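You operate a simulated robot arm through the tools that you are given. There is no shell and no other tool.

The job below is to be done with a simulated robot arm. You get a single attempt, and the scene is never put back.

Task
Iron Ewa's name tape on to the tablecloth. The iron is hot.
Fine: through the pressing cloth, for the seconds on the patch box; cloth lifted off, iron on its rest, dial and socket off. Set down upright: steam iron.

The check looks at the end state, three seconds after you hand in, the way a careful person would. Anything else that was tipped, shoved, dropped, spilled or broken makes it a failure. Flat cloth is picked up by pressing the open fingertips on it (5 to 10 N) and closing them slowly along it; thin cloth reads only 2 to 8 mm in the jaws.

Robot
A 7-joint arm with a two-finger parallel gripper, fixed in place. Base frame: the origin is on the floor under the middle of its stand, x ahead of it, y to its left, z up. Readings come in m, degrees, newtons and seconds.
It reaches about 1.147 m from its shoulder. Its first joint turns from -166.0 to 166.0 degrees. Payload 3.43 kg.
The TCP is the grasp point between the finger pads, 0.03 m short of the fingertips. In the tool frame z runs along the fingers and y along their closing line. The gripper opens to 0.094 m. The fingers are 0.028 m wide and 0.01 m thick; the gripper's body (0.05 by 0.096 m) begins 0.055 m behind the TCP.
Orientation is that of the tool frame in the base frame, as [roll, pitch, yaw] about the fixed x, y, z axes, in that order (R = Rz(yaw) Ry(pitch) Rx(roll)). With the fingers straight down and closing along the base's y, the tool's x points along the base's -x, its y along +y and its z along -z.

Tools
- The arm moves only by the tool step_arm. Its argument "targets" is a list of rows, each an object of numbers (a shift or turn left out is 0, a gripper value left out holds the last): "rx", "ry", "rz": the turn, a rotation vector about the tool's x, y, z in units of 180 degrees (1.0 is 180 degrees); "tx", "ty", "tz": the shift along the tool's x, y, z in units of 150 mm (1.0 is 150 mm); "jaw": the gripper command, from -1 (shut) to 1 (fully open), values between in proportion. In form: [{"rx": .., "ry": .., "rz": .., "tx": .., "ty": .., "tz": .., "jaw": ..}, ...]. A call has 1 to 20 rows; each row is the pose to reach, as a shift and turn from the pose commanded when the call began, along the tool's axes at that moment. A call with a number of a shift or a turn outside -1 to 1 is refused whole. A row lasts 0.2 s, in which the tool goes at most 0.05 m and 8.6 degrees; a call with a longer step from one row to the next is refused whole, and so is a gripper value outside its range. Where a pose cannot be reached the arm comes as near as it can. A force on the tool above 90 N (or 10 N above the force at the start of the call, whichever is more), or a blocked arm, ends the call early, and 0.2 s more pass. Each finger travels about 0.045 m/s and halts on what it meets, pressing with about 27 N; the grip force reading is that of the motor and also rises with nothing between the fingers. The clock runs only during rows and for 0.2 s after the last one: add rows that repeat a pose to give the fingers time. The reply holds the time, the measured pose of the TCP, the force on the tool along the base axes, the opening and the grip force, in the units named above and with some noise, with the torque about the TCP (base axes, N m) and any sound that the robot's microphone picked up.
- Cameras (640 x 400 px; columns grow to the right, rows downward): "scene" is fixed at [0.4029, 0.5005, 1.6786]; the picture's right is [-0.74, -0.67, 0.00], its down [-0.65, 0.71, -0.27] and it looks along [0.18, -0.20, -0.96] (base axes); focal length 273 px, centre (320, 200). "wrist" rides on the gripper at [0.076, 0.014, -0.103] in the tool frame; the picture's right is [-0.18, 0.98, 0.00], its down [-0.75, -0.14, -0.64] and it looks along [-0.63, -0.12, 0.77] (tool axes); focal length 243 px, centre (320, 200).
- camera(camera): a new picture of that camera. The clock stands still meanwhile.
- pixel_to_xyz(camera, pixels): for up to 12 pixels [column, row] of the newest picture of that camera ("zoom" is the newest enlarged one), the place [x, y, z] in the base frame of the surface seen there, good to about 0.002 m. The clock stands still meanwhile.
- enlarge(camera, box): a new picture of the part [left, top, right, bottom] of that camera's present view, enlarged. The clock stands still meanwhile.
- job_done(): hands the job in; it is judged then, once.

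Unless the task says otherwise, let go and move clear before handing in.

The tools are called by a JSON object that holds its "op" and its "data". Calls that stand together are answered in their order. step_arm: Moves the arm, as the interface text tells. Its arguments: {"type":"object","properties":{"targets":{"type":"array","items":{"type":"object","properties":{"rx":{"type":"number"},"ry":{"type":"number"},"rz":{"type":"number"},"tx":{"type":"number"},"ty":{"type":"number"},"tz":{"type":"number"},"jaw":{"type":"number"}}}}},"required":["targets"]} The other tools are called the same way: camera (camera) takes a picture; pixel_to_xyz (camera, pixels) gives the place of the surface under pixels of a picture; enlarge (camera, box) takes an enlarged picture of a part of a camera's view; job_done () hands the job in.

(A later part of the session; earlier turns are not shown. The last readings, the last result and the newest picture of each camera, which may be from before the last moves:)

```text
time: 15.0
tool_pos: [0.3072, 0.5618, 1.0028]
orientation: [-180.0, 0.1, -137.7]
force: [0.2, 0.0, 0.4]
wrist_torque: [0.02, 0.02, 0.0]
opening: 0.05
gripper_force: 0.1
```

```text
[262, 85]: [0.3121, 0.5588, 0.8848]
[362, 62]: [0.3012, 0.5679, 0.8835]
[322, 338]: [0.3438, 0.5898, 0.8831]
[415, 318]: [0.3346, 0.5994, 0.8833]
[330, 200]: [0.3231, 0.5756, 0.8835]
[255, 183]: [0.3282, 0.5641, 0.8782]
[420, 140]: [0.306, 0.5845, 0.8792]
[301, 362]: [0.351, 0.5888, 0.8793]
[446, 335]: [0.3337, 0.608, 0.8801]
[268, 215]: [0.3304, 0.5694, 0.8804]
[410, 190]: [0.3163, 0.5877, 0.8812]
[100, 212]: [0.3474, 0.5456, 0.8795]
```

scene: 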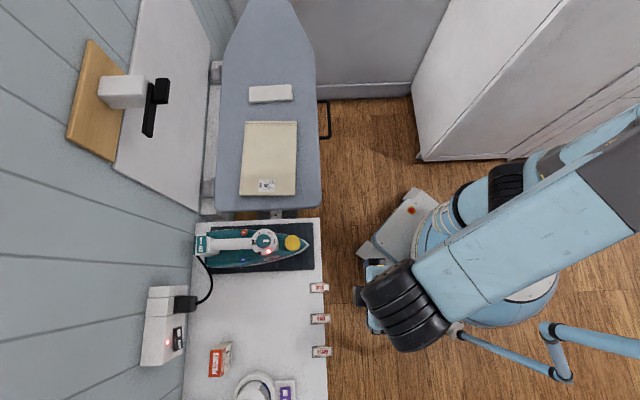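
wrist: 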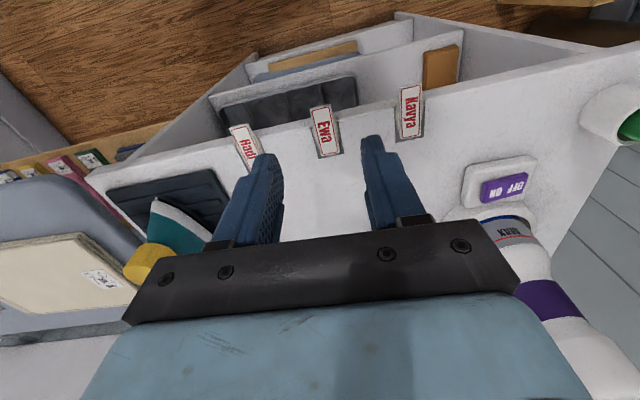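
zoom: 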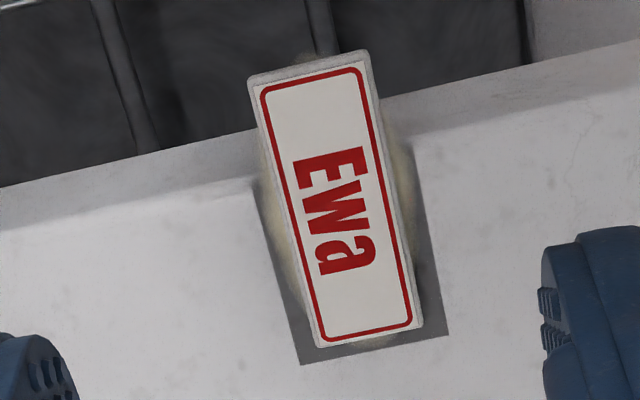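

Tape centreline and edge are confirmed (edge line at v≈0.621, outer end at v≈0.606). I'll go down so that the tips pass just outside the table's edge, tips at about z 0.877.

{"op": "step_arm", "data": {"targets": [{"tx": 0.01, "ty": 0.011, "tz": 0.2}, {"tx": 0.01, "ty": 0.011, "tz": 0.4}, {"tx": 0.01, "ty": 0.011, "tz": 0.55}, {"tx": 0.01, "ty": 0.011, "tz": 0.64}]}}

{"op": "camera", "data": {"camera": "wrist"}}

{"op": "enlarge", "data": {"camera": "scene", "box": [280, 280, 360, 360]}}

```text
time: 16.0
tool_pos: [0.3042, 0.563, 0.9048]
orientation: [180.0, 0.1, -137.8]
force: [0.5, 0.0, -0.1]
wrist_torque: [0.03, -0.02, 0.01]
opening: 0.05
gripper_force: 0.0
```

```text
taken
```

wrist: 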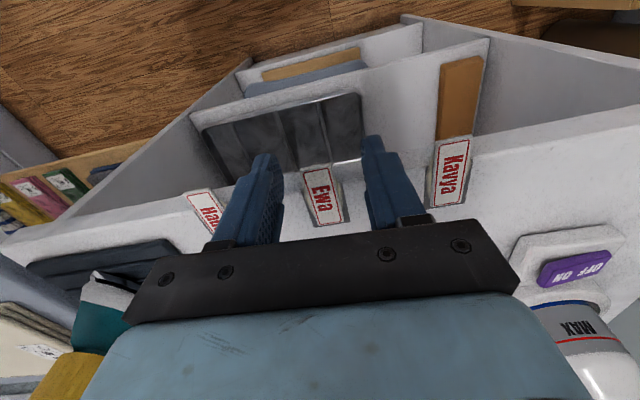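

```text
5.00 times, centred on (320, 320) of scene
```

zoom: 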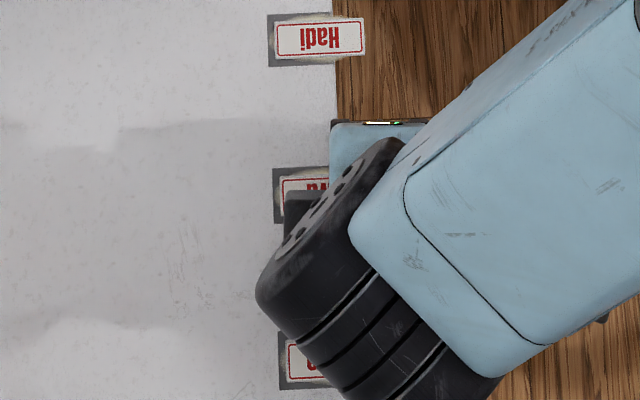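

The fingers straddle the tape's outer end. I'll check the finger positions relative to the tape before closing.

{"op": "enlarge", "data": {"camera": "wrist", "box": [240, 130, 410, 240]}}

{"op": "pixel_to_xyz", "data": {"camera": "wrist", "pixels": [[262, 165], [255, 180], [275, 185], [375, 160], [370, 185], [385, 150], [315, 172], [325, 215], [305, 185], [335, 180]]}}

```text
3.64 times, centred on (325, 185) of wrist
```

zoom: 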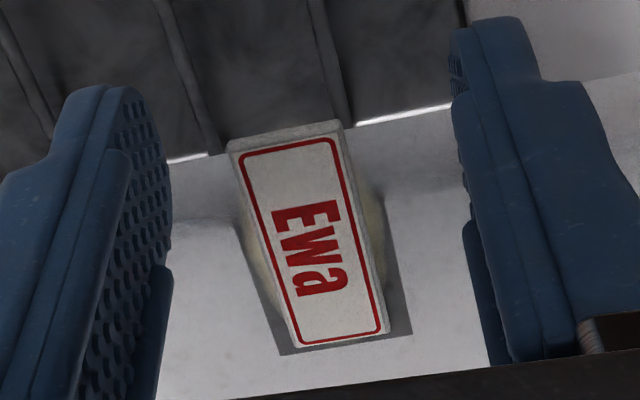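

```text
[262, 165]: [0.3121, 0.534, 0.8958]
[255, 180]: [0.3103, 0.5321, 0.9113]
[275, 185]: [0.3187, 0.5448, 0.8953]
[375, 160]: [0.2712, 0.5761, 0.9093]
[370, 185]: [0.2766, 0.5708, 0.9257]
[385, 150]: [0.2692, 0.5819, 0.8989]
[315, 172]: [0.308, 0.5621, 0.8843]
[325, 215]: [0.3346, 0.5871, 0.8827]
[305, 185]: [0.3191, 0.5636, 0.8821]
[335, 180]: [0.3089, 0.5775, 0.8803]
```

The finger pads lie at u≈0.188 and beyond on both sides, with the tape between them. I'll close gently on the tape's long edges.

{"op": "step_arm", "data": {"targets": [{"jaw": -0.3}, {"jaw": -0.55}, {"jaw": -0.7}, {"jaw": -0.8}, {"jaw": -0.8}, {"jaw": -0.8}]}}

{"op": "enlarge", "data": {"camera": "wrist", "box": [240, 130, 410, 240]}}

```text
time: 17.4
tool_pos: [0.3028, 0.5626, 0.906]
orientation: [-180.0, -0.1, -137.7]
force: [-0.2, 0.0, -0.4]
wrist_torque: [0.02, -0.02, 0.0]
opening: 0.0159
gripper_force: 26.9
```

```text
3.64 times, centred on (325, 185) of wrist
```

zoom: 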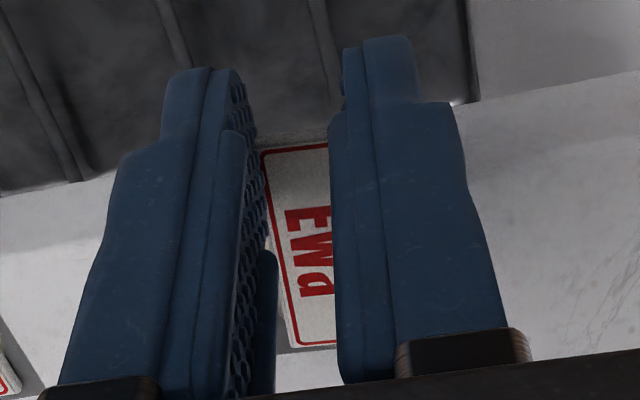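

The jaws stopped at 15.9 mm with 27 N, so the tape is held by its edges. I'll lift a little and look.

{"op": "step_arm", "data": {"targets": [{"tz": -0.1}, {"tz": -0.3}, {"tz": -0.5}]}}

{"op": "camera", "data": {"camera": "wrist"}}

{"op": "enlarge", "data": {"camera": "wrist", "box": [240, 110, 410, 240]}}

```text
time: 18.2
tool_pos: [0.3017, 0.5643, 0.9817]
orientation: [-180.0, 0.0, -137.8]
force: [0.8, -0.3, -0.8]
wrist_torque: [0.0, 0.01, -0.01]
opening: 0.0159
gripper_force: 27.0
```

```text
taken
```

wrist: 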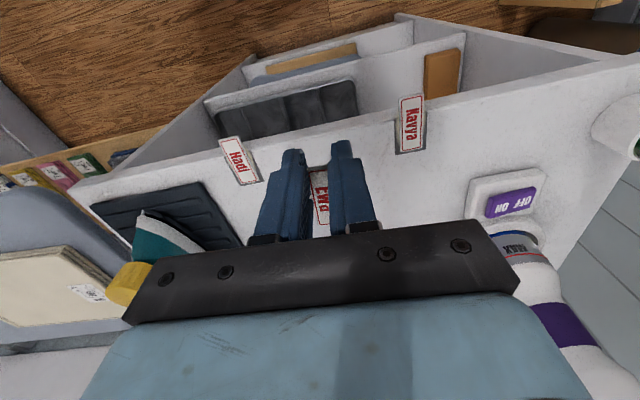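

```text
3.08 times, centred on (325, 175) of wrist
```

zoom: 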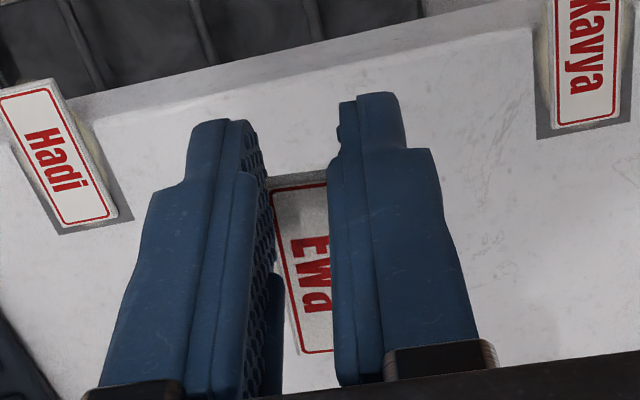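

The tape is firmly held between the tips. Before crossing to the board I'll measure the wall-mounted black lever's extents to plan clearances.

{"op": "pixel_to_xyz", "data": {"camera": "scene", "pixels": [[148, 133], [152, 95], [165, 85], [160, 102], [147, 125], [140, 80], [120, 105], [145, 110], [160, 92], [76, 130], [115, 155], [100, 60]]}}

{"op": "enlarge", "data": {"camera": "scene", "box": [60, 30, 220, 170]}}

```text
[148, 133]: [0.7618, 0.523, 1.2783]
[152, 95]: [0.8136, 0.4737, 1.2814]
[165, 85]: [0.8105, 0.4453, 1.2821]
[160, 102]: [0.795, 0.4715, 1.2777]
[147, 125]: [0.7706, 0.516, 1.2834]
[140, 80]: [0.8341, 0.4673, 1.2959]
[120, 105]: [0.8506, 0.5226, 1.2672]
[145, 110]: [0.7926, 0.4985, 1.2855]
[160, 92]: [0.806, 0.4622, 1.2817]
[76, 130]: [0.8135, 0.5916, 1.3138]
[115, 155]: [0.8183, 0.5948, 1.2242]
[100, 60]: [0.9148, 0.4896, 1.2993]
```

```text
2.86 times, centred on (140, 100) of scene
```

zoom: 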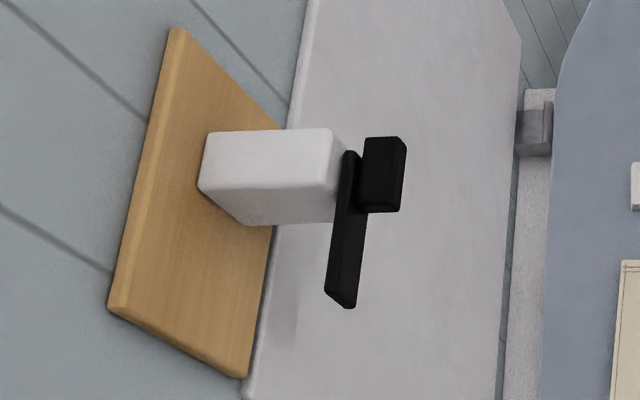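

The fixture sits at z≈1.28 and v≥0.90, so I'll place the tape nearer the robot's side of the cloth. Now I lift and carry the tape over, well above the iron.

{"op": "step_arm", "data": {"targets": [{"tz": -0.3}, {"tz": -0.6}, {"tz": -0.9}, {"tz": -0.93, "ty": -0.3}, {"tz": -0.93, "ty": -0.6}, {"tz": -0.93, "ty": -0.9}]}}

{"op": "step_arm", "data": {"targets": [{"ty": -0.3, "tx": -0.1}, {"ty": -0.6, "tx": -0.2}, {"ty": -0.9, "tx": -0.3}, {"ty": -1.0, "tx": -0.4}]}}

{"op": "step_arm", "data": {"targets": [{"ty": -0.3, "tx": -0.1}, {"ty": -0.6, "tx": -0.2}, {"ty": -0.9, "tx": -0.3}, {"ty": -1.0, "tx": -0.4}]}}

{"op": "camera", "data": {"camera": "wrist"}}

{"op": "camera", "data": {"camera": "scene"}}

```text
time: 19.6
tool_pos: [0.395, 0.4655, 1.122]
orientation: [-179.9, 0.1, -137.7]
force: [0.3, -0.2, -1.0]
wrist_torque: [-0.05, -0.04, 0.0]
opening: 0.0159
gripper_force: 26.6
```

```text
time: 20.6
tool_pos: [0.5403, 0.3936, 1.1221]
orientation: [-180.0, 0.1, -137.7]
force: [-0.4, -1.0, -0.5]
wrist_torque: [0.0, -0.01, 0.01]
opening: 0.0158
gripper_force: 26.7
```

```text
time: 21.6
tool_pos: [0.6841, 0.3231, 1.1211]
orientation: [-180.0, 0.0, -137.8]
force: [0.3, 0.5, -0.3]
wrist_torque: [-0.05, -0.07, 0.0]
opening: 0.016
gripper_force: 26.5
```

```text
taken
```

wrist: 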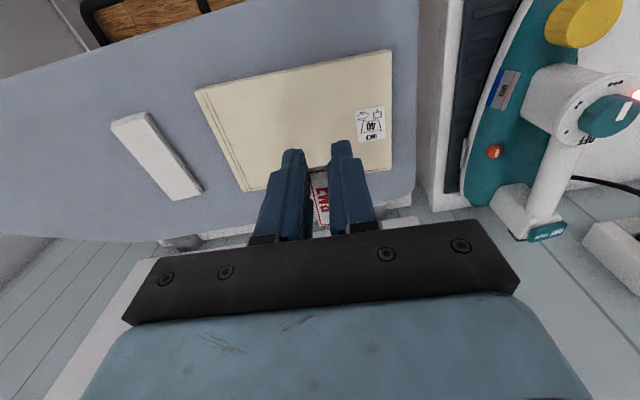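

```text
taken
```

scene: 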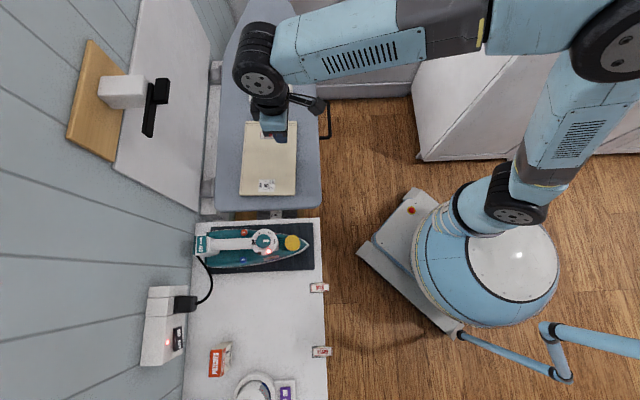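

The tape is over the cloth, label at (371,123). I'll check cloth edge and label positions and start going down.

{"op": "pixel_to_xyz", "data": {"camera": "wrist", "pixels": [[197, 93], [390, 52], [246, 190], [390, 165], [358, 110], [383, 108], [362, 142], [384, 138], [290, 110], [300, 130]]}}

{"op": "step_arm", "data": {"targets": [{"tx": -0.04, "ty": -0.196, "tz": 0.1}, {"tx": -0.04, "ty": -0.196, "tz": 0.4}, {"tx": -0.04, "ty": -0.196, "tz": 0.7}, {"tx": -0.04, "ty": -0.196, "tz": 1.0}]}}

{"op": "camera", "data": {"camera": "wrist"}}

```text
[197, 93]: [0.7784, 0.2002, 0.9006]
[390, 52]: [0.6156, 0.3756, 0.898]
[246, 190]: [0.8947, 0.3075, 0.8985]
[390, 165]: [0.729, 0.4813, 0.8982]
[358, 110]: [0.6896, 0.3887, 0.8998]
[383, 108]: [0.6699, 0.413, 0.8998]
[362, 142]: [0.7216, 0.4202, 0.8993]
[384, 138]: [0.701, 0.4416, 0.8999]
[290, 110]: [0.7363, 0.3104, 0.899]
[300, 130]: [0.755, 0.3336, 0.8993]
```

```text
time: 22.6
tool_pos: [0.7076, 0.3043, 0.968]
orientation: [-179.9, -0.1, -137.7]
force: [0.1, -0.4, -0.5]
wrist_torque: [0.0, -0.02, 0.02]
opening: 0.0155
gripper_force: 27.2
```

```text
taken
```

wrist: 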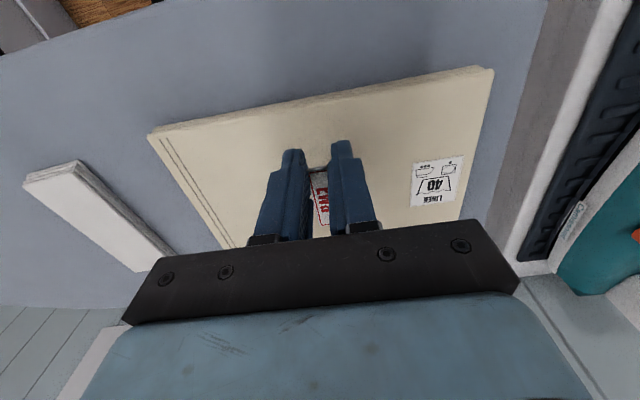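

The spot is clear of the label by about 6 cm. I'll lower the last 37 mm slowly until the tips almost touch the cloth.

{"op": "step_arm", "data": {"targets": [{"tz": 0.1}, {"tz": 0.17}, {"tz": 0.21}, {"tz": 0.235}, {"tz": 0.25}]}}

{"op": "enlarge", "data": {"camera": "wrist", "box": [240, 110, 410, 240]}}

```text
time: 23.8
tool_pos: [0.7091, 0.3042, 0.9321]
orientation: [-180.0, 0.0, -137.8]
force: [0.6, 0.3, -0.3]
wrist_torque: [0.03, 0.01, 0.04]
opening: 0.0159
gripper_force: 27.3
```

```text
3.08 times, centred on (325, 175) of wrist
```

zoom: 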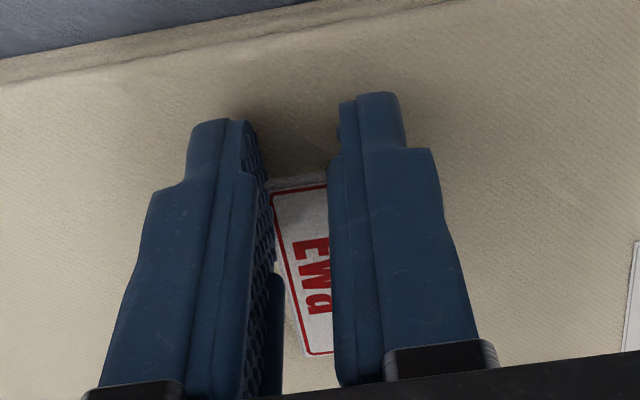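

No contact yet; the tape floats a few mm above. I'll lower slightly more to touch, then open slowly.

{"op": "step_arm", "data": {"targets": [{"tz": 0.01}, {"tz": 0.02}, {"tz": 0.025}]}}

```text
time: 24.6
tool_pos: [0.7093, 0.3047, 0.9308]
orientation: [179.9, 0.0, -137.6]
force: [-2.2, -0.8, 3.1]
wrist_torque: [-0.05, -0.01, -0.03]
opening: 0.0158
gripper_force: 26.6
```

Light contact with the cloth (3 N). I'll open the jaws slowly while easing the contact.

{"op": "step_arm", "data": {"targets": [{"tz": -0.012, "jaw": -0.8}, {"tz": -0.012, "jaw": -0.6}, {"tz": -0.012, "jaw": -0.5}, {"tz": -0.012, "jaw": -0.4}, {"tz": -0.012, "jaw": -0.2}, {"tz": -0.012, "jaw": -0.2}]}}

{"op": "enlarge", "data": {"camera": "wrist", "box": [240, 110, 410, 240]}}

```text
time: 26.0
tool_pos: [0.7098, 0.3051, 0.9307]
orientation: [180.0, 0.1, -137.7]
force: [-0.3, -0.5, 0.5]
wrist_torque: [0.01, -0.01, 0.0]
opening: 0.0375
gripper_force: 0.0
```

```text
3.08 times, centred on (325, 175) of wrist
```

zoom: 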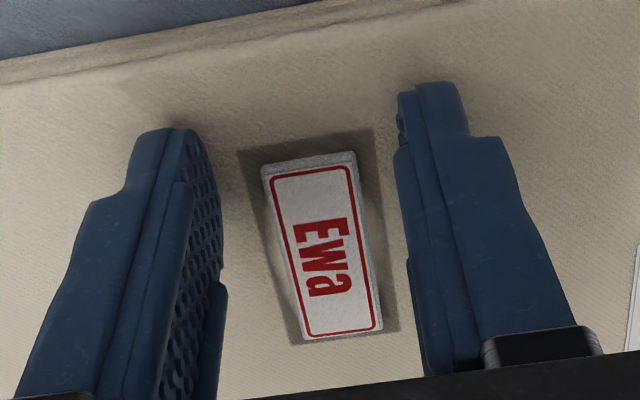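

The tape lies flat on the cloth, free of both fingers. I'll rise straight up and measure where it is.

{"op": "step_arm", "data": {"targets": [{"tz": -0.1}, {"tz": -0.35}, {"tz": -0.65}, {"tz": -0.9}]}}

{"op": "camera", "data": {"camera": "wrist"}}

{"op": "enlarge", "data": {"camera": "wrist", "box": [270, 110, 370, 200]}}

```text
time: 27.0
tool_pos: [0.7113, 0.3021, 1.0677]
orientation: [180.0, -0.1, -137.7]
force: [-0.1, 0.5, -0.7]
wrist_torque: [0.02, 0.04, -0.03]
opening: 0.0375
gripper_force: 0.1
```

```text
taken
```

wrist: 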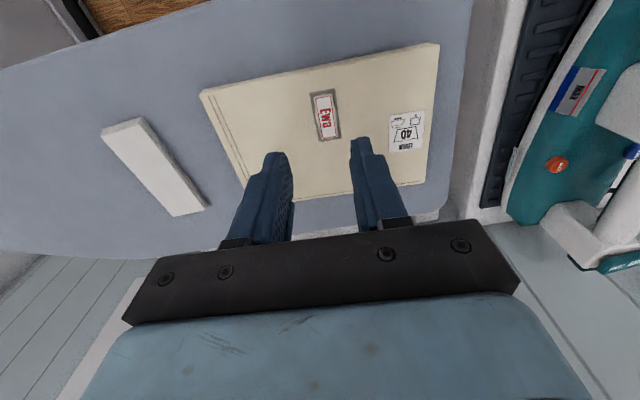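

```text
4.44 times, centred on (320, 155) of wrist
```

zoom: 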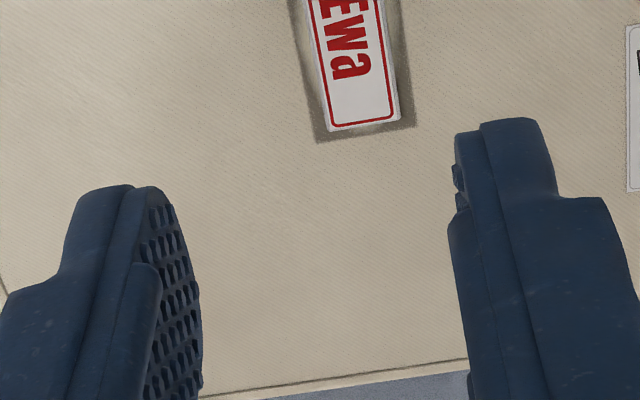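

{"op": "pixel_to_xyz", "data": {"camera": "wrist", "pixels": [[316, 97], [332, 94], [323, 138], [339, 135], [326, 115], [102, 131], [138, 118], [173, 215], [205, 206], [148, 170], [155, 150], [130, 195]]}}

{"op": "enlarge", "data": {"camera": "wrist", "box": [80, 100, 230, 230]}}

```text
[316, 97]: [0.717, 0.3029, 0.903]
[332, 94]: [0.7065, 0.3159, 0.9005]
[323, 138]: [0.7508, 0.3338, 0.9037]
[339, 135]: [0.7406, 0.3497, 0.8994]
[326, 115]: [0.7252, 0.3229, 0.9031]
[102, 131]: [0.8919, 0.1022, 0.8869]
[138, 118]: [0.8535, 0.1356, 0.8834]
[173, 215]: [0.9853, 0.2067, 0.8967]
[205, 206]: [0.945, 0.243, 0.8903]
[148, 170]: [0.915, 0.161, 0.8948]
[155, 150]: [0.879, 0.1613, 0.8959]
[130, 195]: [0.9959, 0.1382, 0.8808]
```

```text
3.08 times, centred on (155, 165) of wrist
```

zoom: 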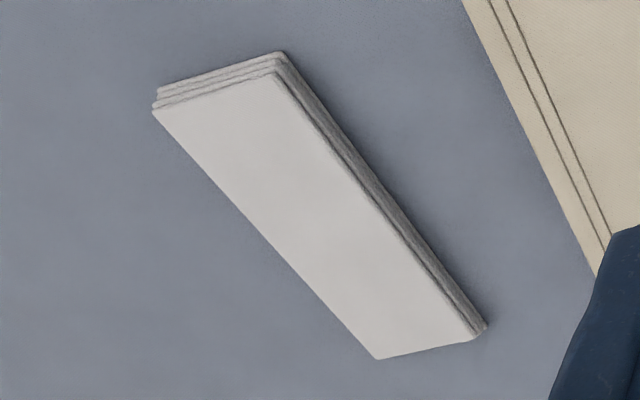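

The tape rests at centre (0.729,0.326), well within the cloth. The pad's centre is (0.920,0.1725) with its long side at about 48°; I'll go above it with the jaws fully open, turned to match.

{"op": "step_arm", "data": {"targets": [{"tx": -0.08, "ty": -0.25, "jaw": 0.3, "rz": -0.01}, {"tx": -0.15, "ty": -0.5, "jaw": 0.7, "rz": -0.02}, {"tx": -0.22, "ty": -0.75, "jaw": 1.0, "rz": -0.03}, {"tx": -0.3, "ty": -1.0, "jaw": 1.0, "rz": -0.033}]}}

{"op": "camera", "data": {"camera": "wrist"}}

```text
time: 28.0
tool_pos: [0.8426, 0.2208, 1.0666]
orientation: [180.0, -0.1, -131.7]
force: [-0.8, 1.0, 0.3]
wrist_torque: [-0.01, -0.04, 0.01]
opening: 0.0939
gripper_force: 0.0
```

```text
taken
```

wrist: 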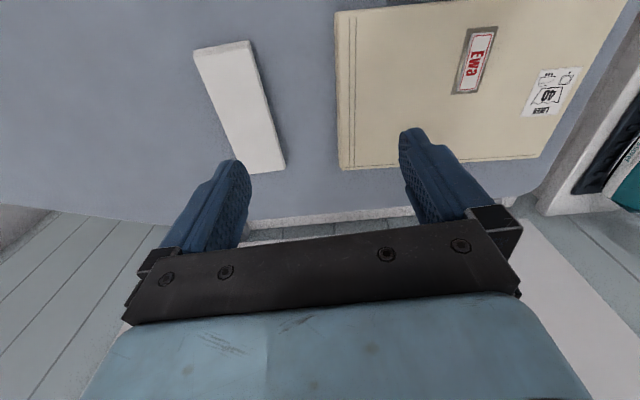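

The pad is now at (240,105) in view. I'll go over its centre and part way down.

{"op": "step_arm", "data": {"targets": [{"tx": -0.05, "ty": -0.3}, {"tx": -0.103, "ty": -0.599}, {"tx": -0.103, "ty": -0.599, "tz": 0.2}, {"tx": -0.103, "ty": -0.599, "tz": 0.45}]}}

{"op": "camera", "data": {"camera": "wrist"}}

{"op": "camera", "data": {"camera": "scene"}}

```text
time: 29.0
tool_pos: [0.9209, 0.1741, 0.9988]
orientation: [-180.0, 0.0, -131.9]
force: [0.2, -0.6, -0.2]
wrist_torque: [-0.02, 0.02, -0.01]
opening: 0.0942
gripper_force: 0.1
```

```text
taken
```

wrist: 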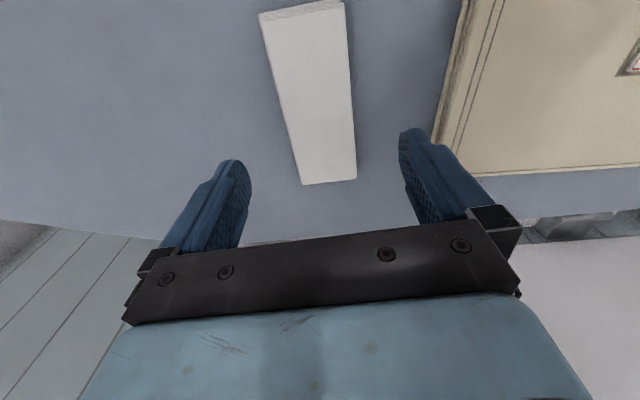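

```text
taken
```

scene: 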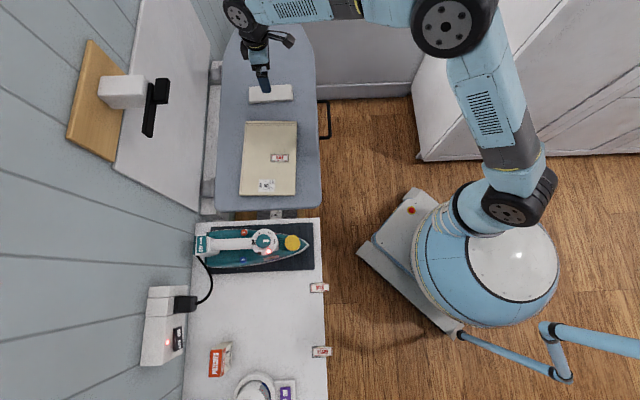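

The pad lies between the fingers as seen at (262–357, 0–185). I'll check its outline and centre the jaws.

{"op": "pixel_to_xyz", "data": {"camera": "wrist", "pixels": [[264, 17], [340, 6], [304, 184], [356, 178], [285, 100], [352, 95], [315, 100], [240, 100], [400, 90], [330, 195]]}}

{"op": "enlarge", "data": {"camera": "wrist", "box": [230, 0, 400, 200]}}

```text
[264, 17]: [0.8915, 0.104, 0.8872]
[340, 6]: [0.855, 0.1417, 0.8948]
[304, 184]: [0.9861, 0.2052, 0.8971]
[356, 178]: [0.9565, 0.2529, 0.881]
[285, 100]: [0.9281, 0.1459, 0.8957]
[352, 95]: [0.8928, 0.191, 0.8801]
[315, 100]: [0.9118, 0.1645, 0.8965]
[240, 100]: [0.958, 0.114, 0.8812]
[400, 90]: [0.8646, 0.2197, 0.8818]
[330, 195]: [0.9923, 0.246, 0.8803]
```

```text
2.00 times, centred on (315, 100) of wrist
```

zoom: 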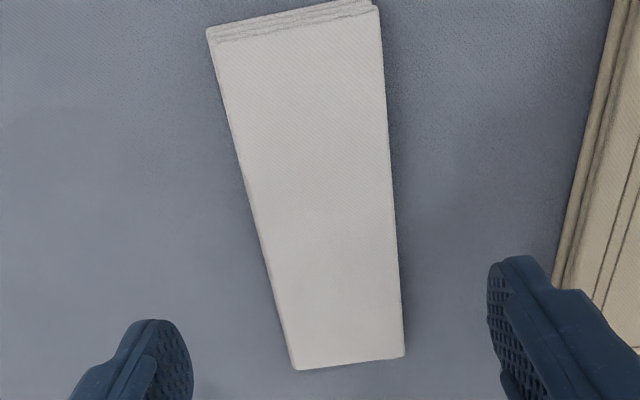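

The jaws are centred on the pad (centre 0.9205,0.1735). I'll descend so the tips straddle it just above the board.

{"op": "step_arm", "data": {"targets": [{"tz": 0.15}, {"tz": 0.3}, {"tz": 0.43}, {"tz": 0.52}, {"tz": 0.565}]}}

{"op": "camera", "data": {"camera": "wrist"}}

```text
time: 30.2
tool_pos: [0.9213, 0.1754, 0.9129]
orientation: [180.0, 0.0, -131.7]
force: [-0.2, -0.1, -0.4]
wrist_torque: [-0.02, -0.01, -0.01]
opening: 0.0938
gripper_force: 0.1
```

```text
taken
```

wrist: 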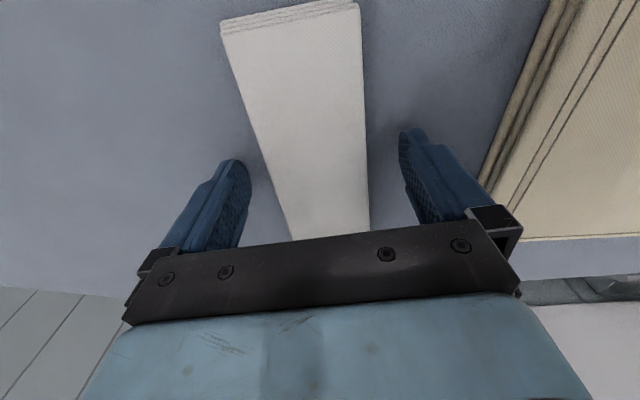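

The tips straddle the pad. I'll close in small steps to feel whether it yields or holds firm.

{"op": "step_arm", "data": {"targets": [{"jaw": 0.5}, {"jaw": 0.3}, {"jaw": 0.15}, {"jaw": 0.06}, {"jaw": 0.02}, {"jaw": 0.02}]}}

{"op": "camera", "data": {"camera": "wrist"}}

```text
time: 31.6
tool_pos: [0.9212, 0.1757, 0.9127]
orientation: [-180.0, 0.0, -131.7]
force: [0.8, -0.6, 1.1]
wrist_torque: [0.02, -0.04, -0.03]
opening: 0.0589
gripper_force: 27.0
```

```text
taken
```

wrist: 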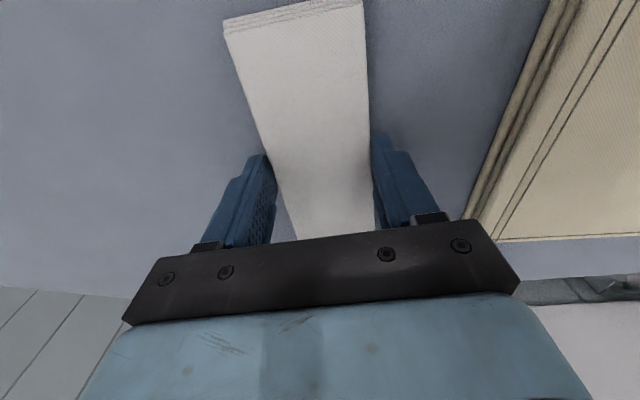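

The jaws stopped at 58.9 mm with full force: the pad holds as a firm folded block. I'll lift it a little and see whether it comes whole or unfolds.

{"op": "step_arm", "data": {"targets": [{"tz": -0.05, "jaw": -0.05}, {"tz": -0.15, "jaw": -0.05}, {"tz": -0.3, "jaw": -0.05}]}}

{"op": "camera", "data": {"camera": "wrist"}}

{"op": "enlarge", "data": {"camera": "scene", "box": [210, 50, 330, 140]}}

```text
time: 32.4
tool_pos: [0.9219, 0.1769, 0.9601]
orientation: [180.0, 0.0, -131.8]
force: [-0.9, -0.1, -1.1]
wrist_torque: [0.05, 0.02, 0.03]
opening: 0.0592
gripper_force: 27.3
```

```text
taken
```

wrist: 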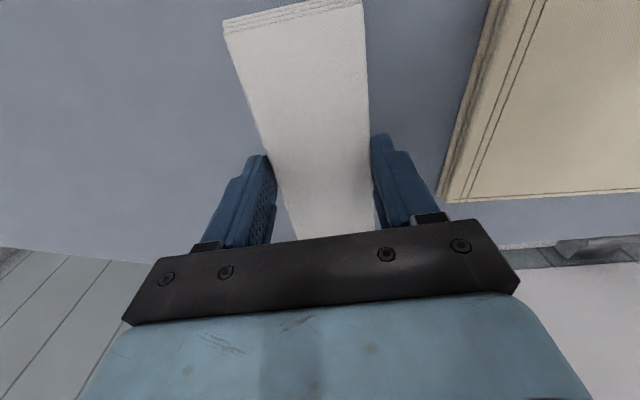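

```text
4.44 times, centred on (270, 95) of scene
```

zoom: 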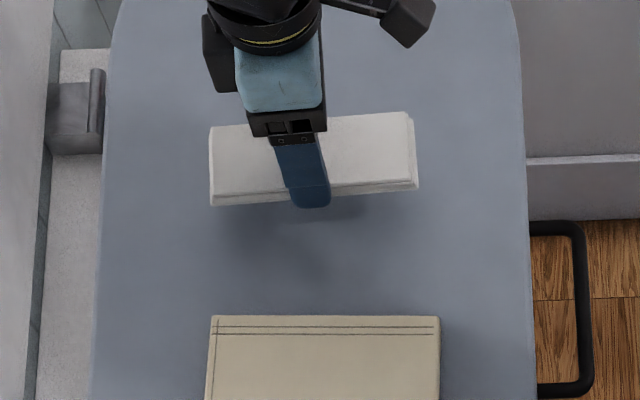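

The pad lifts as one stiff folded block (jaws 59 mm). I'll carry it over Ewa's tape and turn it to line up with the tape.

{"op": "step_arm", "data": {"targets": [{"tz": -0.3}, {"tz": -0.45, "ty": 0.2}, {"tz": -0.45, "ty": 0.5, "rz": 0.01}, {"tz": -0.45, "ty": 0.8, "rz": 0.02}, {"tz": -0.45, "ty": 1.0, "rz": 0.033}]}}

{"op": "camera", "data": {"camera": "wrist"}}

```text
time: 33.6
tool_pos: [0.8102, 0.2761, 1.0289]
orientation: [179.9, 0.0, -137.8]
force: [-1.1, -0.3, -0.5]
wrist_torque: [0.03, 0.03, 0.02]
opening: 0.059
gripper_force: 27.2
```

```text
taken
```

wrist: 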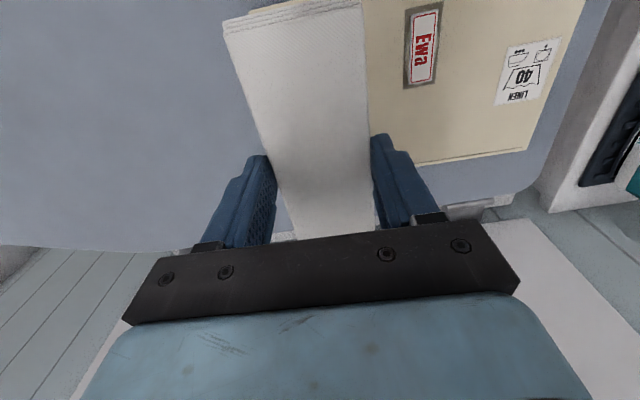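

The pad is beside the tape now. I'll shift over it at this height before lowering.

{"op": "step_arm", "data": {"targets": [{"tx": 0.03, "ty": 0.3}, {"tx": 0.059, "ty": 0.611}, {"tx": 0.059, "ty": 0.611, "tz": 0.15}, {"tx": 0.059, "ty": 0.611, "tz": 0.35}]}}

{"op": "camera", "data": {"camera": "wrist"}}

{"op": "enlarge", "data": {"camera": "scene", "box": [210, 90, 330, 210]}}

```text
time: 34.6
tool_pos: [0.7396, 0.3384, 0.9748]
orientation: [179.9, 0.0, -137.7]
force: [0.1, -0.7, 0.6]
wrist_torque: [0.03, -0.01, -0.02]
opening: 0.0589
gripper_force: 26.7
```

```text
taken
```

wrist: 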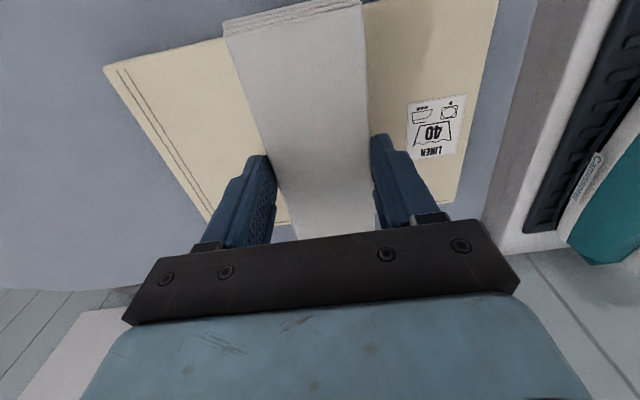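

```text
3.33 times, centred on (270, 150) of scene
```

zoom: 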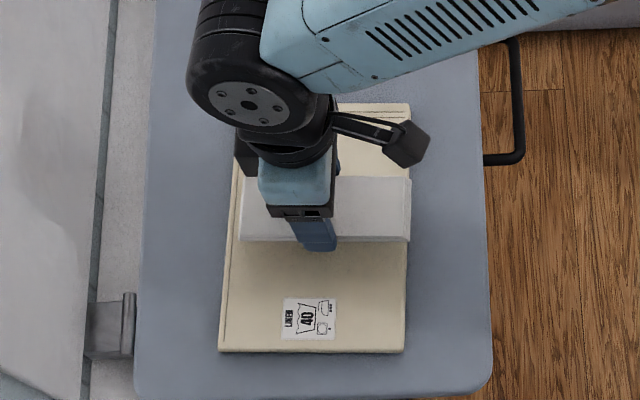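

The pad hides the tape from above and spans the cloth's width. I'll lower it gently on to the tape.

{"op": "step_arm", "data": {"targets": [{"tz": 0.1}, {"tz": 0.18}, {"tz": 0.22}, {"tz": 0.24}, {"tz": 0.255}, {"tz": 0.265}]}}

```text
time: 36.0
tool_pos: [0.7405, 0.3389, 0.9357]
orientation: [179.9, 0.0, -137.8]
force: [0.1, -0.8, 12.5]
wrist_torque: [-0.21, 0.14, 0.0]
opening: 0.059
gripper_force: 26.9
```

There is 12.5 N of contact, so the pad sits on the tape. I'll ease up a millimetre and open slowly.

{"op": "step_arm", "data": {"targets": [{"tz": -0.006}, {"tz": -0.006, "jaw": 0.27}, {"tz": -0.006, "jaw": 0.32}, {"tz": -0.006, "jaw": 0.45}, {"tz": -0.006, "jaw": 0.7}, {"tz": -0.006, "jaw": 1.0}, {"tz": -0.006, "jaw": 1.0}]}}

{"op": "camera", "data": {"camera": "wrist"}}

```text
time: 37.6
tool_pos: [0.7414, 0.3378, 0.9346]
orientation: [180.0, 0.0, -137.7]
force: [0.2, 0.6, -0.3]
wrist_torque: [-0.02, -0.05, 0.02]
opening: 0.0939
gripper_force: 0.0
```

```text
taken
```

wrist: 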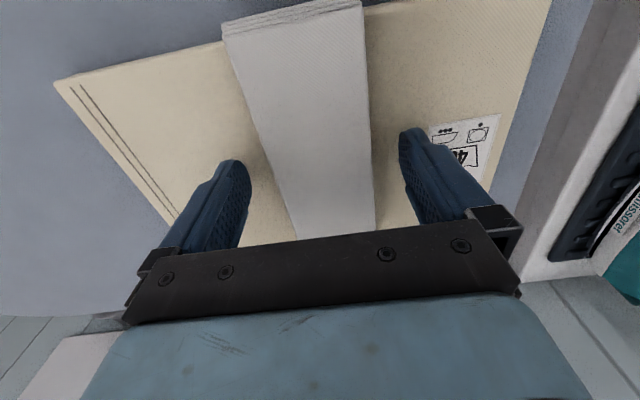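

The pad is released. I'll rise straight up and measure the pad's final position.

{"op": "step_arm", "data": {"targets": [{"tz": -0.15}, {"tz": -0.4}, {"tz": -0.7}, {"tz": -1.0}]}}

{"op": "camera", "data": {"camera": "wrist"}}

{"op": "camera", "data": {"camera": "scene"}}

```text
time: 38.6
tool_pos: [0.7423, 0.3383, 1.0847]
orientation: [179.9, -0.1, -137.7]
force: [0.8, 0.0, -0.7]
wrist_torque: [0.0, 0.0, 0.03]
opening: 0.094
gripper_force: 0.2
```

```text
taken
```

wrist: 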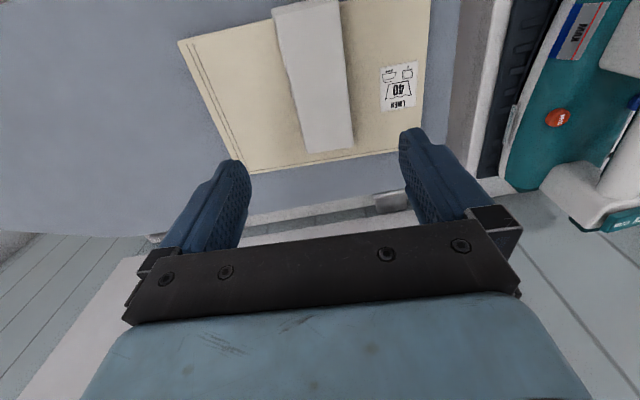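

```text
taken
```

scene: 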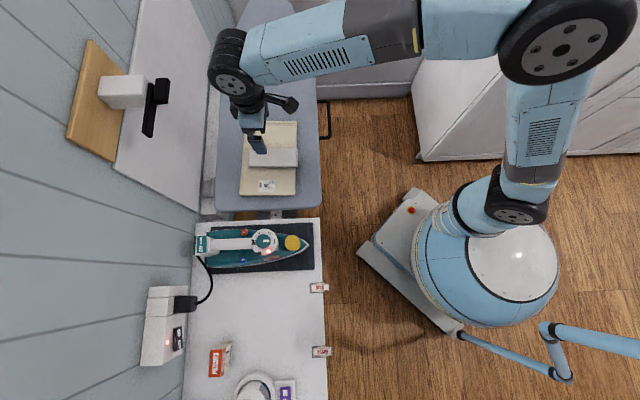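

{"op": "pixel_to_xyz", "data": {"camera": "wrist", "pixels": [[276, 12], [338, 2], [306, 150], [352, 146], [310, 80], [295, 60], [335, 60], [320, 120]]}}

{"op": "enlarge", "data": {"camera": "wrist", "box": [470, 0, 640, 240]}}

```text
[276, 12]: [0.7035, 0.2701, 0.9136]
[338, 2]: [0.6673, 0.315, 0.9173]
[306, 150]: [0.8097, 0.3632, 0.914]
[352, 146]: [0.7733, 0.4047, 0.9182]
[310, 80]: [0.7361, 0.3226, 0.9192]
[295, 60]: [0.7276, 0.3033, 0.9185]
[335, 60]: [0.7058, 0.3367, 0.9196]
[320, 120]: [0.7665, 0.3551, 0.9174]
```

```text
1.67 times, centred on (555, 120) of wrist
```

zoom: 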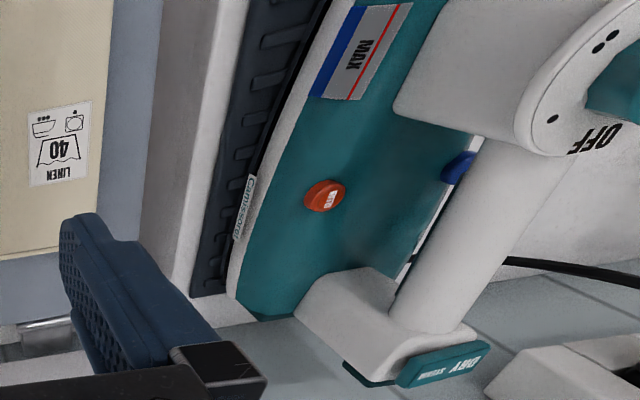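

The pad's centre is at v≈0.774, u≈−0.246, so it fully covers the tape (v 0.736–0.781). Now I'll rise and go above the iron to study its handle.

{"op": "step_arm", "data": {"targets": [{"tz": -0.3}, {"tz": -0.6, "ty": 0.1}, {"tz": -0.77, "ty": 0.35}, {"tz": -0.77, "ty": 0.65}, {"tz": -0.77, "ty": 0.95}]}}

{"op": "step_arm", "data": {"targets": [{"tx": 0.05, "ty": 0.3}, {"tx": 0.1, "ty": 0.6}, {"tx": 0.117, "ty": 0.84}]}}

{"op": "camera", "data": {"camera": "wrist"}}

{"op": "camera", "data": {"camera": "scene"}}

```text
time: 39.8
tool_pos: [0.6467, 0.4396, 1.199]
orientation: [180.0, 0.1, -137.8]
force: [-0.2, -0.5, 0.1]
wrist_torque: [0.06, 0.03, -0.02]
opening: 0.0941
gripper_force: 0.1
```

```text
time: 40.6
tool_pos: [0.547, 0.5247, 1.2004]
orientation: [-180.0, 0.0, -137.7]
force: [-0.6, -0.1, -0.9]
wrist_torque: [0.01, 0.07, -0.03]
opening: 0.0941
gripper_force: 0.1
```

```text
taken
```

wrist: 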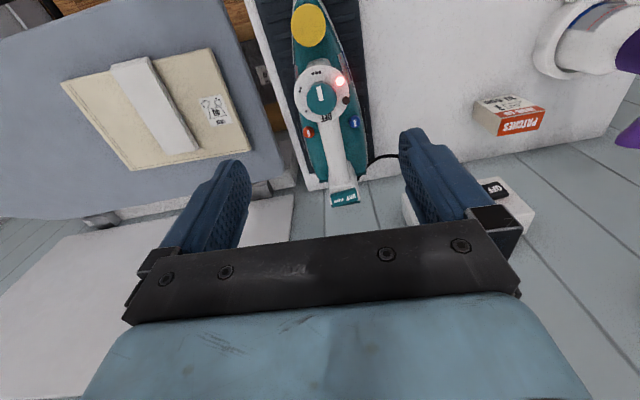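

```text
taken
```

scene: 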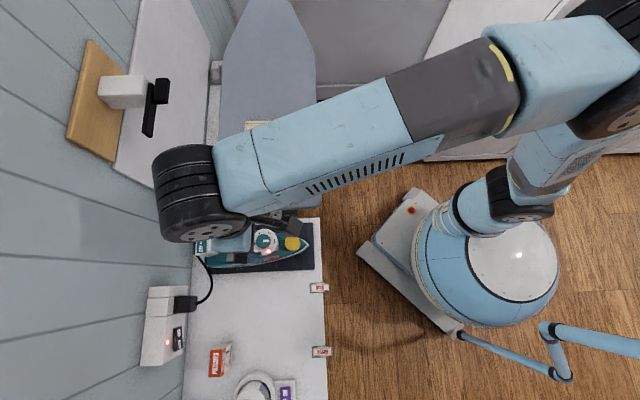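

The iron is in view with dial at (320,95) and handle below it. I'll zoom on it and check how close my wrist joint is to the wall fixture.

{"op": "pixel_to_xyz", "data": {"camera": "scene", "pixels": [[190, 165], [160, 180], [165, 225], [200, 225], [210, 160], [240, 160]]}}

{"op": "enlarge", "data": {"camera": "wrist", "box": [270, 0, 410, 215]}}

{"op": "pixel_to_xyz", "data": {"camera": "wrist", "pixels": [[320, 95], [320, 118], [328, 130], [335, 150], [342, 170], [330, 140], [324, 140], [345, 140], [310, 150], [343, 197], [358, 150], [320, 75]]}}

```text
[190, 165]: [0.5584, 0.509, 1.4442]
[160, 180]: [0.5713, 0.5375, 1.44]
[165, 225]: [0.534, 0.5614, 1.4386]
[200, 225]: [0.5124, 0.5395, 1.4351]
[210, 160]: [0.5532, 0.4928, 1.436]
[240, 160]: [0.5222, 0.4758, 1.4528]
```

```text
1.86 times, centred on (340, 108) of wrist
```

zoom: 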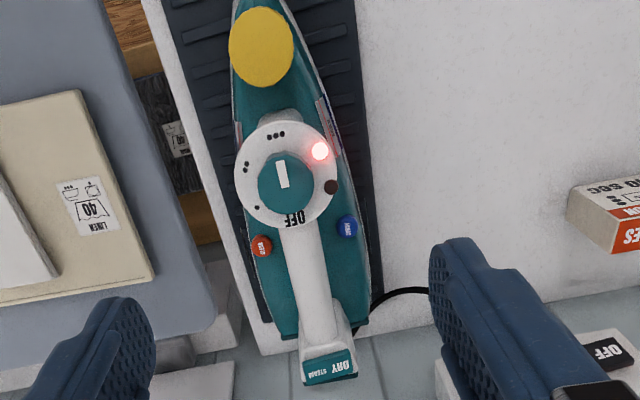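

```text
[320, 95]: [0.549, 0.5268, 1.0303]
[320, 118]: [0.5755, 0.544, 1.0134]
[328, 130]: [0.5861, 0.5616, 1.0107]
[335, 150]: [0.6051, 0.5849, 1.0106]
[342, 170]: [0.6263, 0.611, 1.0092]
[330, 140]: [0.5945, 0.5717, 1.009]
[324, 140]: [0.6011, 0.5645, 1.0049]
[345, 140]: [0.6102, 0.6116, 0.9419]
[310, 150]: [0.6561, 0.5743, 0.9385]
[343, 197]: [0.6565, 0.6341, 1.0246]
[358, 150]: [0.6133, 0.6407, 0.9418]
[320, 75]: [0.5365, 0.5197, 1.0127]
```

The wrist joint passes well clear of the wall fixture. I'll get precise handle centre-line points and the iron's axis.

{"op": "pixel_to_xyz", "data": {"camera": "wrist", "pixels": [[321, 135], [325, 135], [329, 135], [333, 135], [337, 135], [326, 160], [331, 160], [336, 160], [341, 160], [346, 160], [309, 26], [300, 3]]}}

{"op": "enlarge", "data": {"camera": "wrist", "box": [295, 105, 375, 210]}}

```text
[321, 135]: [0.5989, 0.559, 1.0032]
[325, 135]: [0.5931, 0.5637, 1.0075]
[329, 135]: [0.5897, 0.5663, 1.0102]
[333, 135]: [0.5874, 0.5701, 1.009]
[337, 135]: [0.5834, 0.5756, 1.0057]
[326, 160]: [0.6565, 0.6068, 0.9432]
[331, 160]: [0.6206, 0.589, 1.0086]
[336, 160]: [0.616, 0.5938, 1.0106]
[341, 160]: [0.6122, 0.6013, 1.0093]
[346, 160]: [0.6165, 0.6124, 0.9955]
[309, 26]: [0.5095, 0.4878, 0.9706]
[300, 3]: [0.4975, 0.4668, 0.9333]
```

```text
3.81 times, centred on (335, 158) of wrist
```

zoom: 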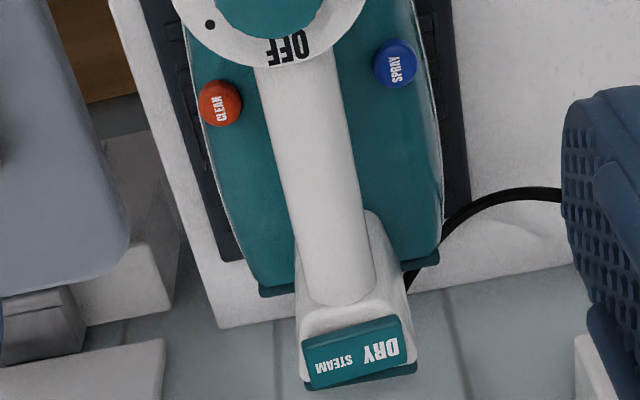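

The iron's axis is at about 45°, the handle crest runs at z≈1.010 through (0.590,0.566), and the body top is at z≈0.942. I'll position the open jaws above the handle just behind the dial.

{"op": "step_arm", "data": {"targets": [{"tx": -0.2, "ty": 0.008, "rz": -0.008}, {"tx": -0.402, "ty": 0.016, "rz": -0.015}, {"tx": -0.402, "ty": 0.016, "rz": -0.015, "tz": 0.3}, {"tx": -0.402, "ty": 0.016, "rz": -0.015, "tz": 0.6}, {"tx": -0.402, "ty": 0.016, "rz": -0.015, "tz": 0.9}]}}

{"op": "camera", "data": {"camera": "wrist"}}

{"op": "camera", "data": {"camera": "scene"}}

```text
time: 41.8
tool_pos: [0.5936, 0.5659, 1.0643]
orientation: [179.9, 0.0, -135.1]
force: [0.0, 0.2, 0.6]
wrist_torque: [0.02, 0.01, 0.01]
opening: 0.094
gripper_force: 0.1
```

```text
taken
```

wrist: 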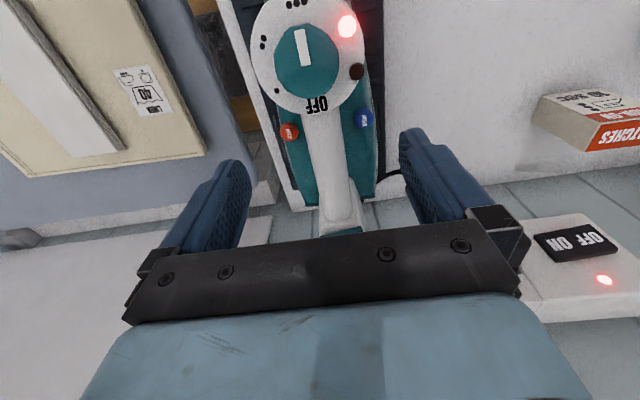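

```text
taken
```

scene: 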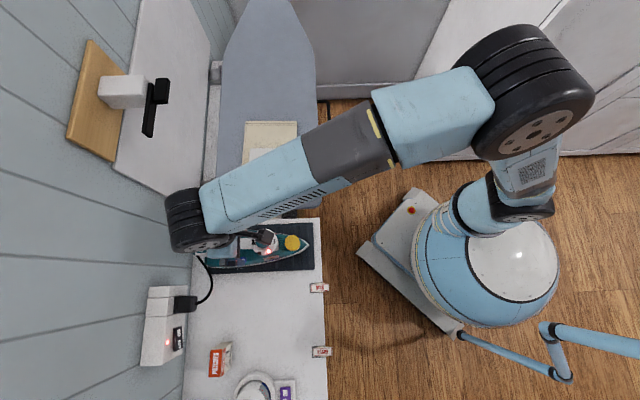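

The handle is between the fingers. I'll check its centreline against the tool before descending.

{"op": "pixel_to_xyz", "data": {"camera": "wrist", "pixels": [[318, 140], [326, 140], [333, 140], [340, 140], [324, 170], [332, 170], [340, 170], [347, 170], [310, 140], [352, 140], [303, 55]]}}

```text
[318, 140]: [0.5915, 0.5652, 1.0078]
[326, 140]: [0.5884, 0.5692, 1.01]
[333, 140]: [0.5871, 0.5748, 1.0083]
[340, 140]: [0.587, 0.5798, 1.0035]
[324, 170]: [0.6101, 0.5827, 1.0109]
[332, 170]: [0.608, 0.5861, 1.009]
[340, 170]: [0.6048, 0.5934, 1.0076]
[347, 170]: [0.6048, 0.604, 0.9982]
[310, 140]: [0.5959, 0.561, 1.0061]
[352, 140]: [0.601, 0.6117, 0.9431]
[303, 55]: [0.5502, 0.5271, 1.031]
```

The handle axis lies about 4 mm to the +y side of the tool, so I'll correct that while descending round the handle to TCP z≈0.988.

{"op": "step_arm", "data": {"targets": [{"ty": 0.027, "tz": 0.1}, {"ty": 0.027, "tz": 0.22}, {"ty": 0.027, "tz": 0.34}, {"ty": 0.027, "tz": 0.44}, {"ty": 0.027, "tz": 0.505}]}}

{"op": "camera", "data": {"camera": "wrist"}}

```text
time: 43.0
tool_pos: [0.5873, 0.5706, 0.9907]
orientation: [180.0, 0.0, -134.9]
force: [0.0, -0.3, -0.7]
wrist_torque: [0.0, 0.02, 0.01]
opening: 0.094
gripper_force: 0.0
```

```text
taken
```

wrist: 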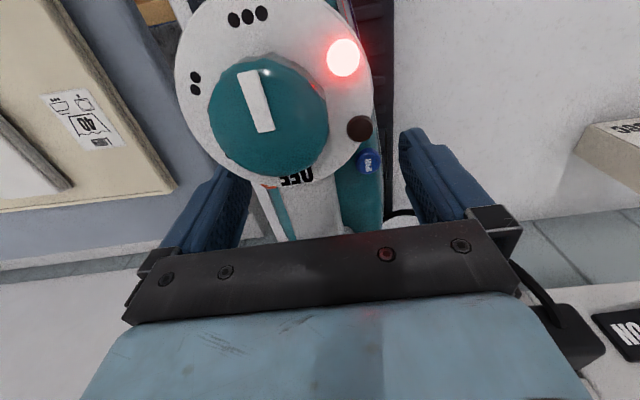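

The tips straddle the handle with no contact force. I'll close the jaws on it.

{"op": "step_arm", "data": {"targets": [{"jaw": 0.6}, {"jaw": 0.2}, {"jaw": -0.1}, {"jaw": -0.4}, {"jaw": -0.6}, {"jaw": -0.6}]}}

{"op": "camera", "data": {"camera": "wrist"}}

```text
time: 44.4
tool_pos: [0.5885, 0.57, 0.9909]
orientation: [-180.0, 0.0, -135.0]
force: [6.9, -6.2, 6.9]
wrist_torque: [-0.01, -0.15, 0.04]
opening: 0.0324
gripper_force: 26.9
```

```text
taken
```

wrist: 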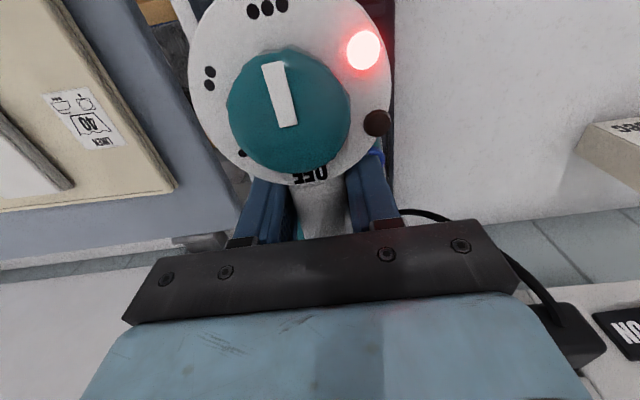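

The handle is held at 32 mm with full grip. I'll lift a few centimetres slowly and check the load.

{"op": "step_arm", "data": {"targets": [{"tz": -0.03}, {"tz": -0.08}, {"tz": -0.15}, {"tz": -0.25}]}}

{"op": "camera", "data": {"camera": "wrist"}}

{"op": "enlarge", "data": {"camera": "scene", "box": [170, 200, 330, 310]}}

```text
time: 45.4
tool_pos: [0.5873, 0.57, 1.0271]
orientation: [-180.0, -0.1, -135.0]
force: [0.6, -0.3, -9.9]
wrist_torque: [0.02, 0.01, 0.0]
opening: 0.0323
gripper_force: 27.1
```

```text
taken
```

wrist: 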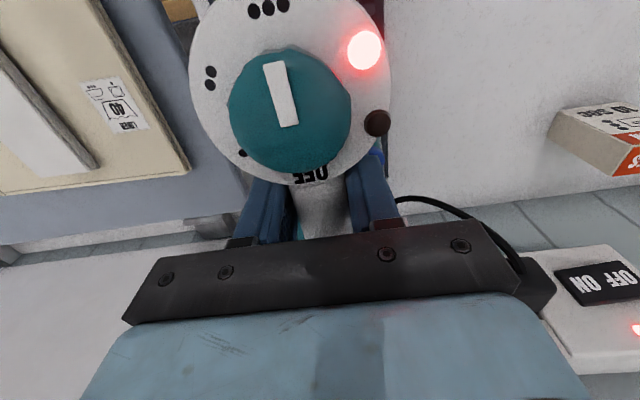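

```text
3.64 times, centred on (250, 255) of scene
```

zoom: 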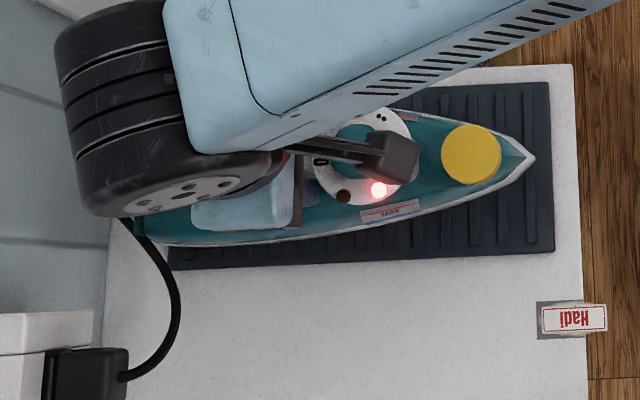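

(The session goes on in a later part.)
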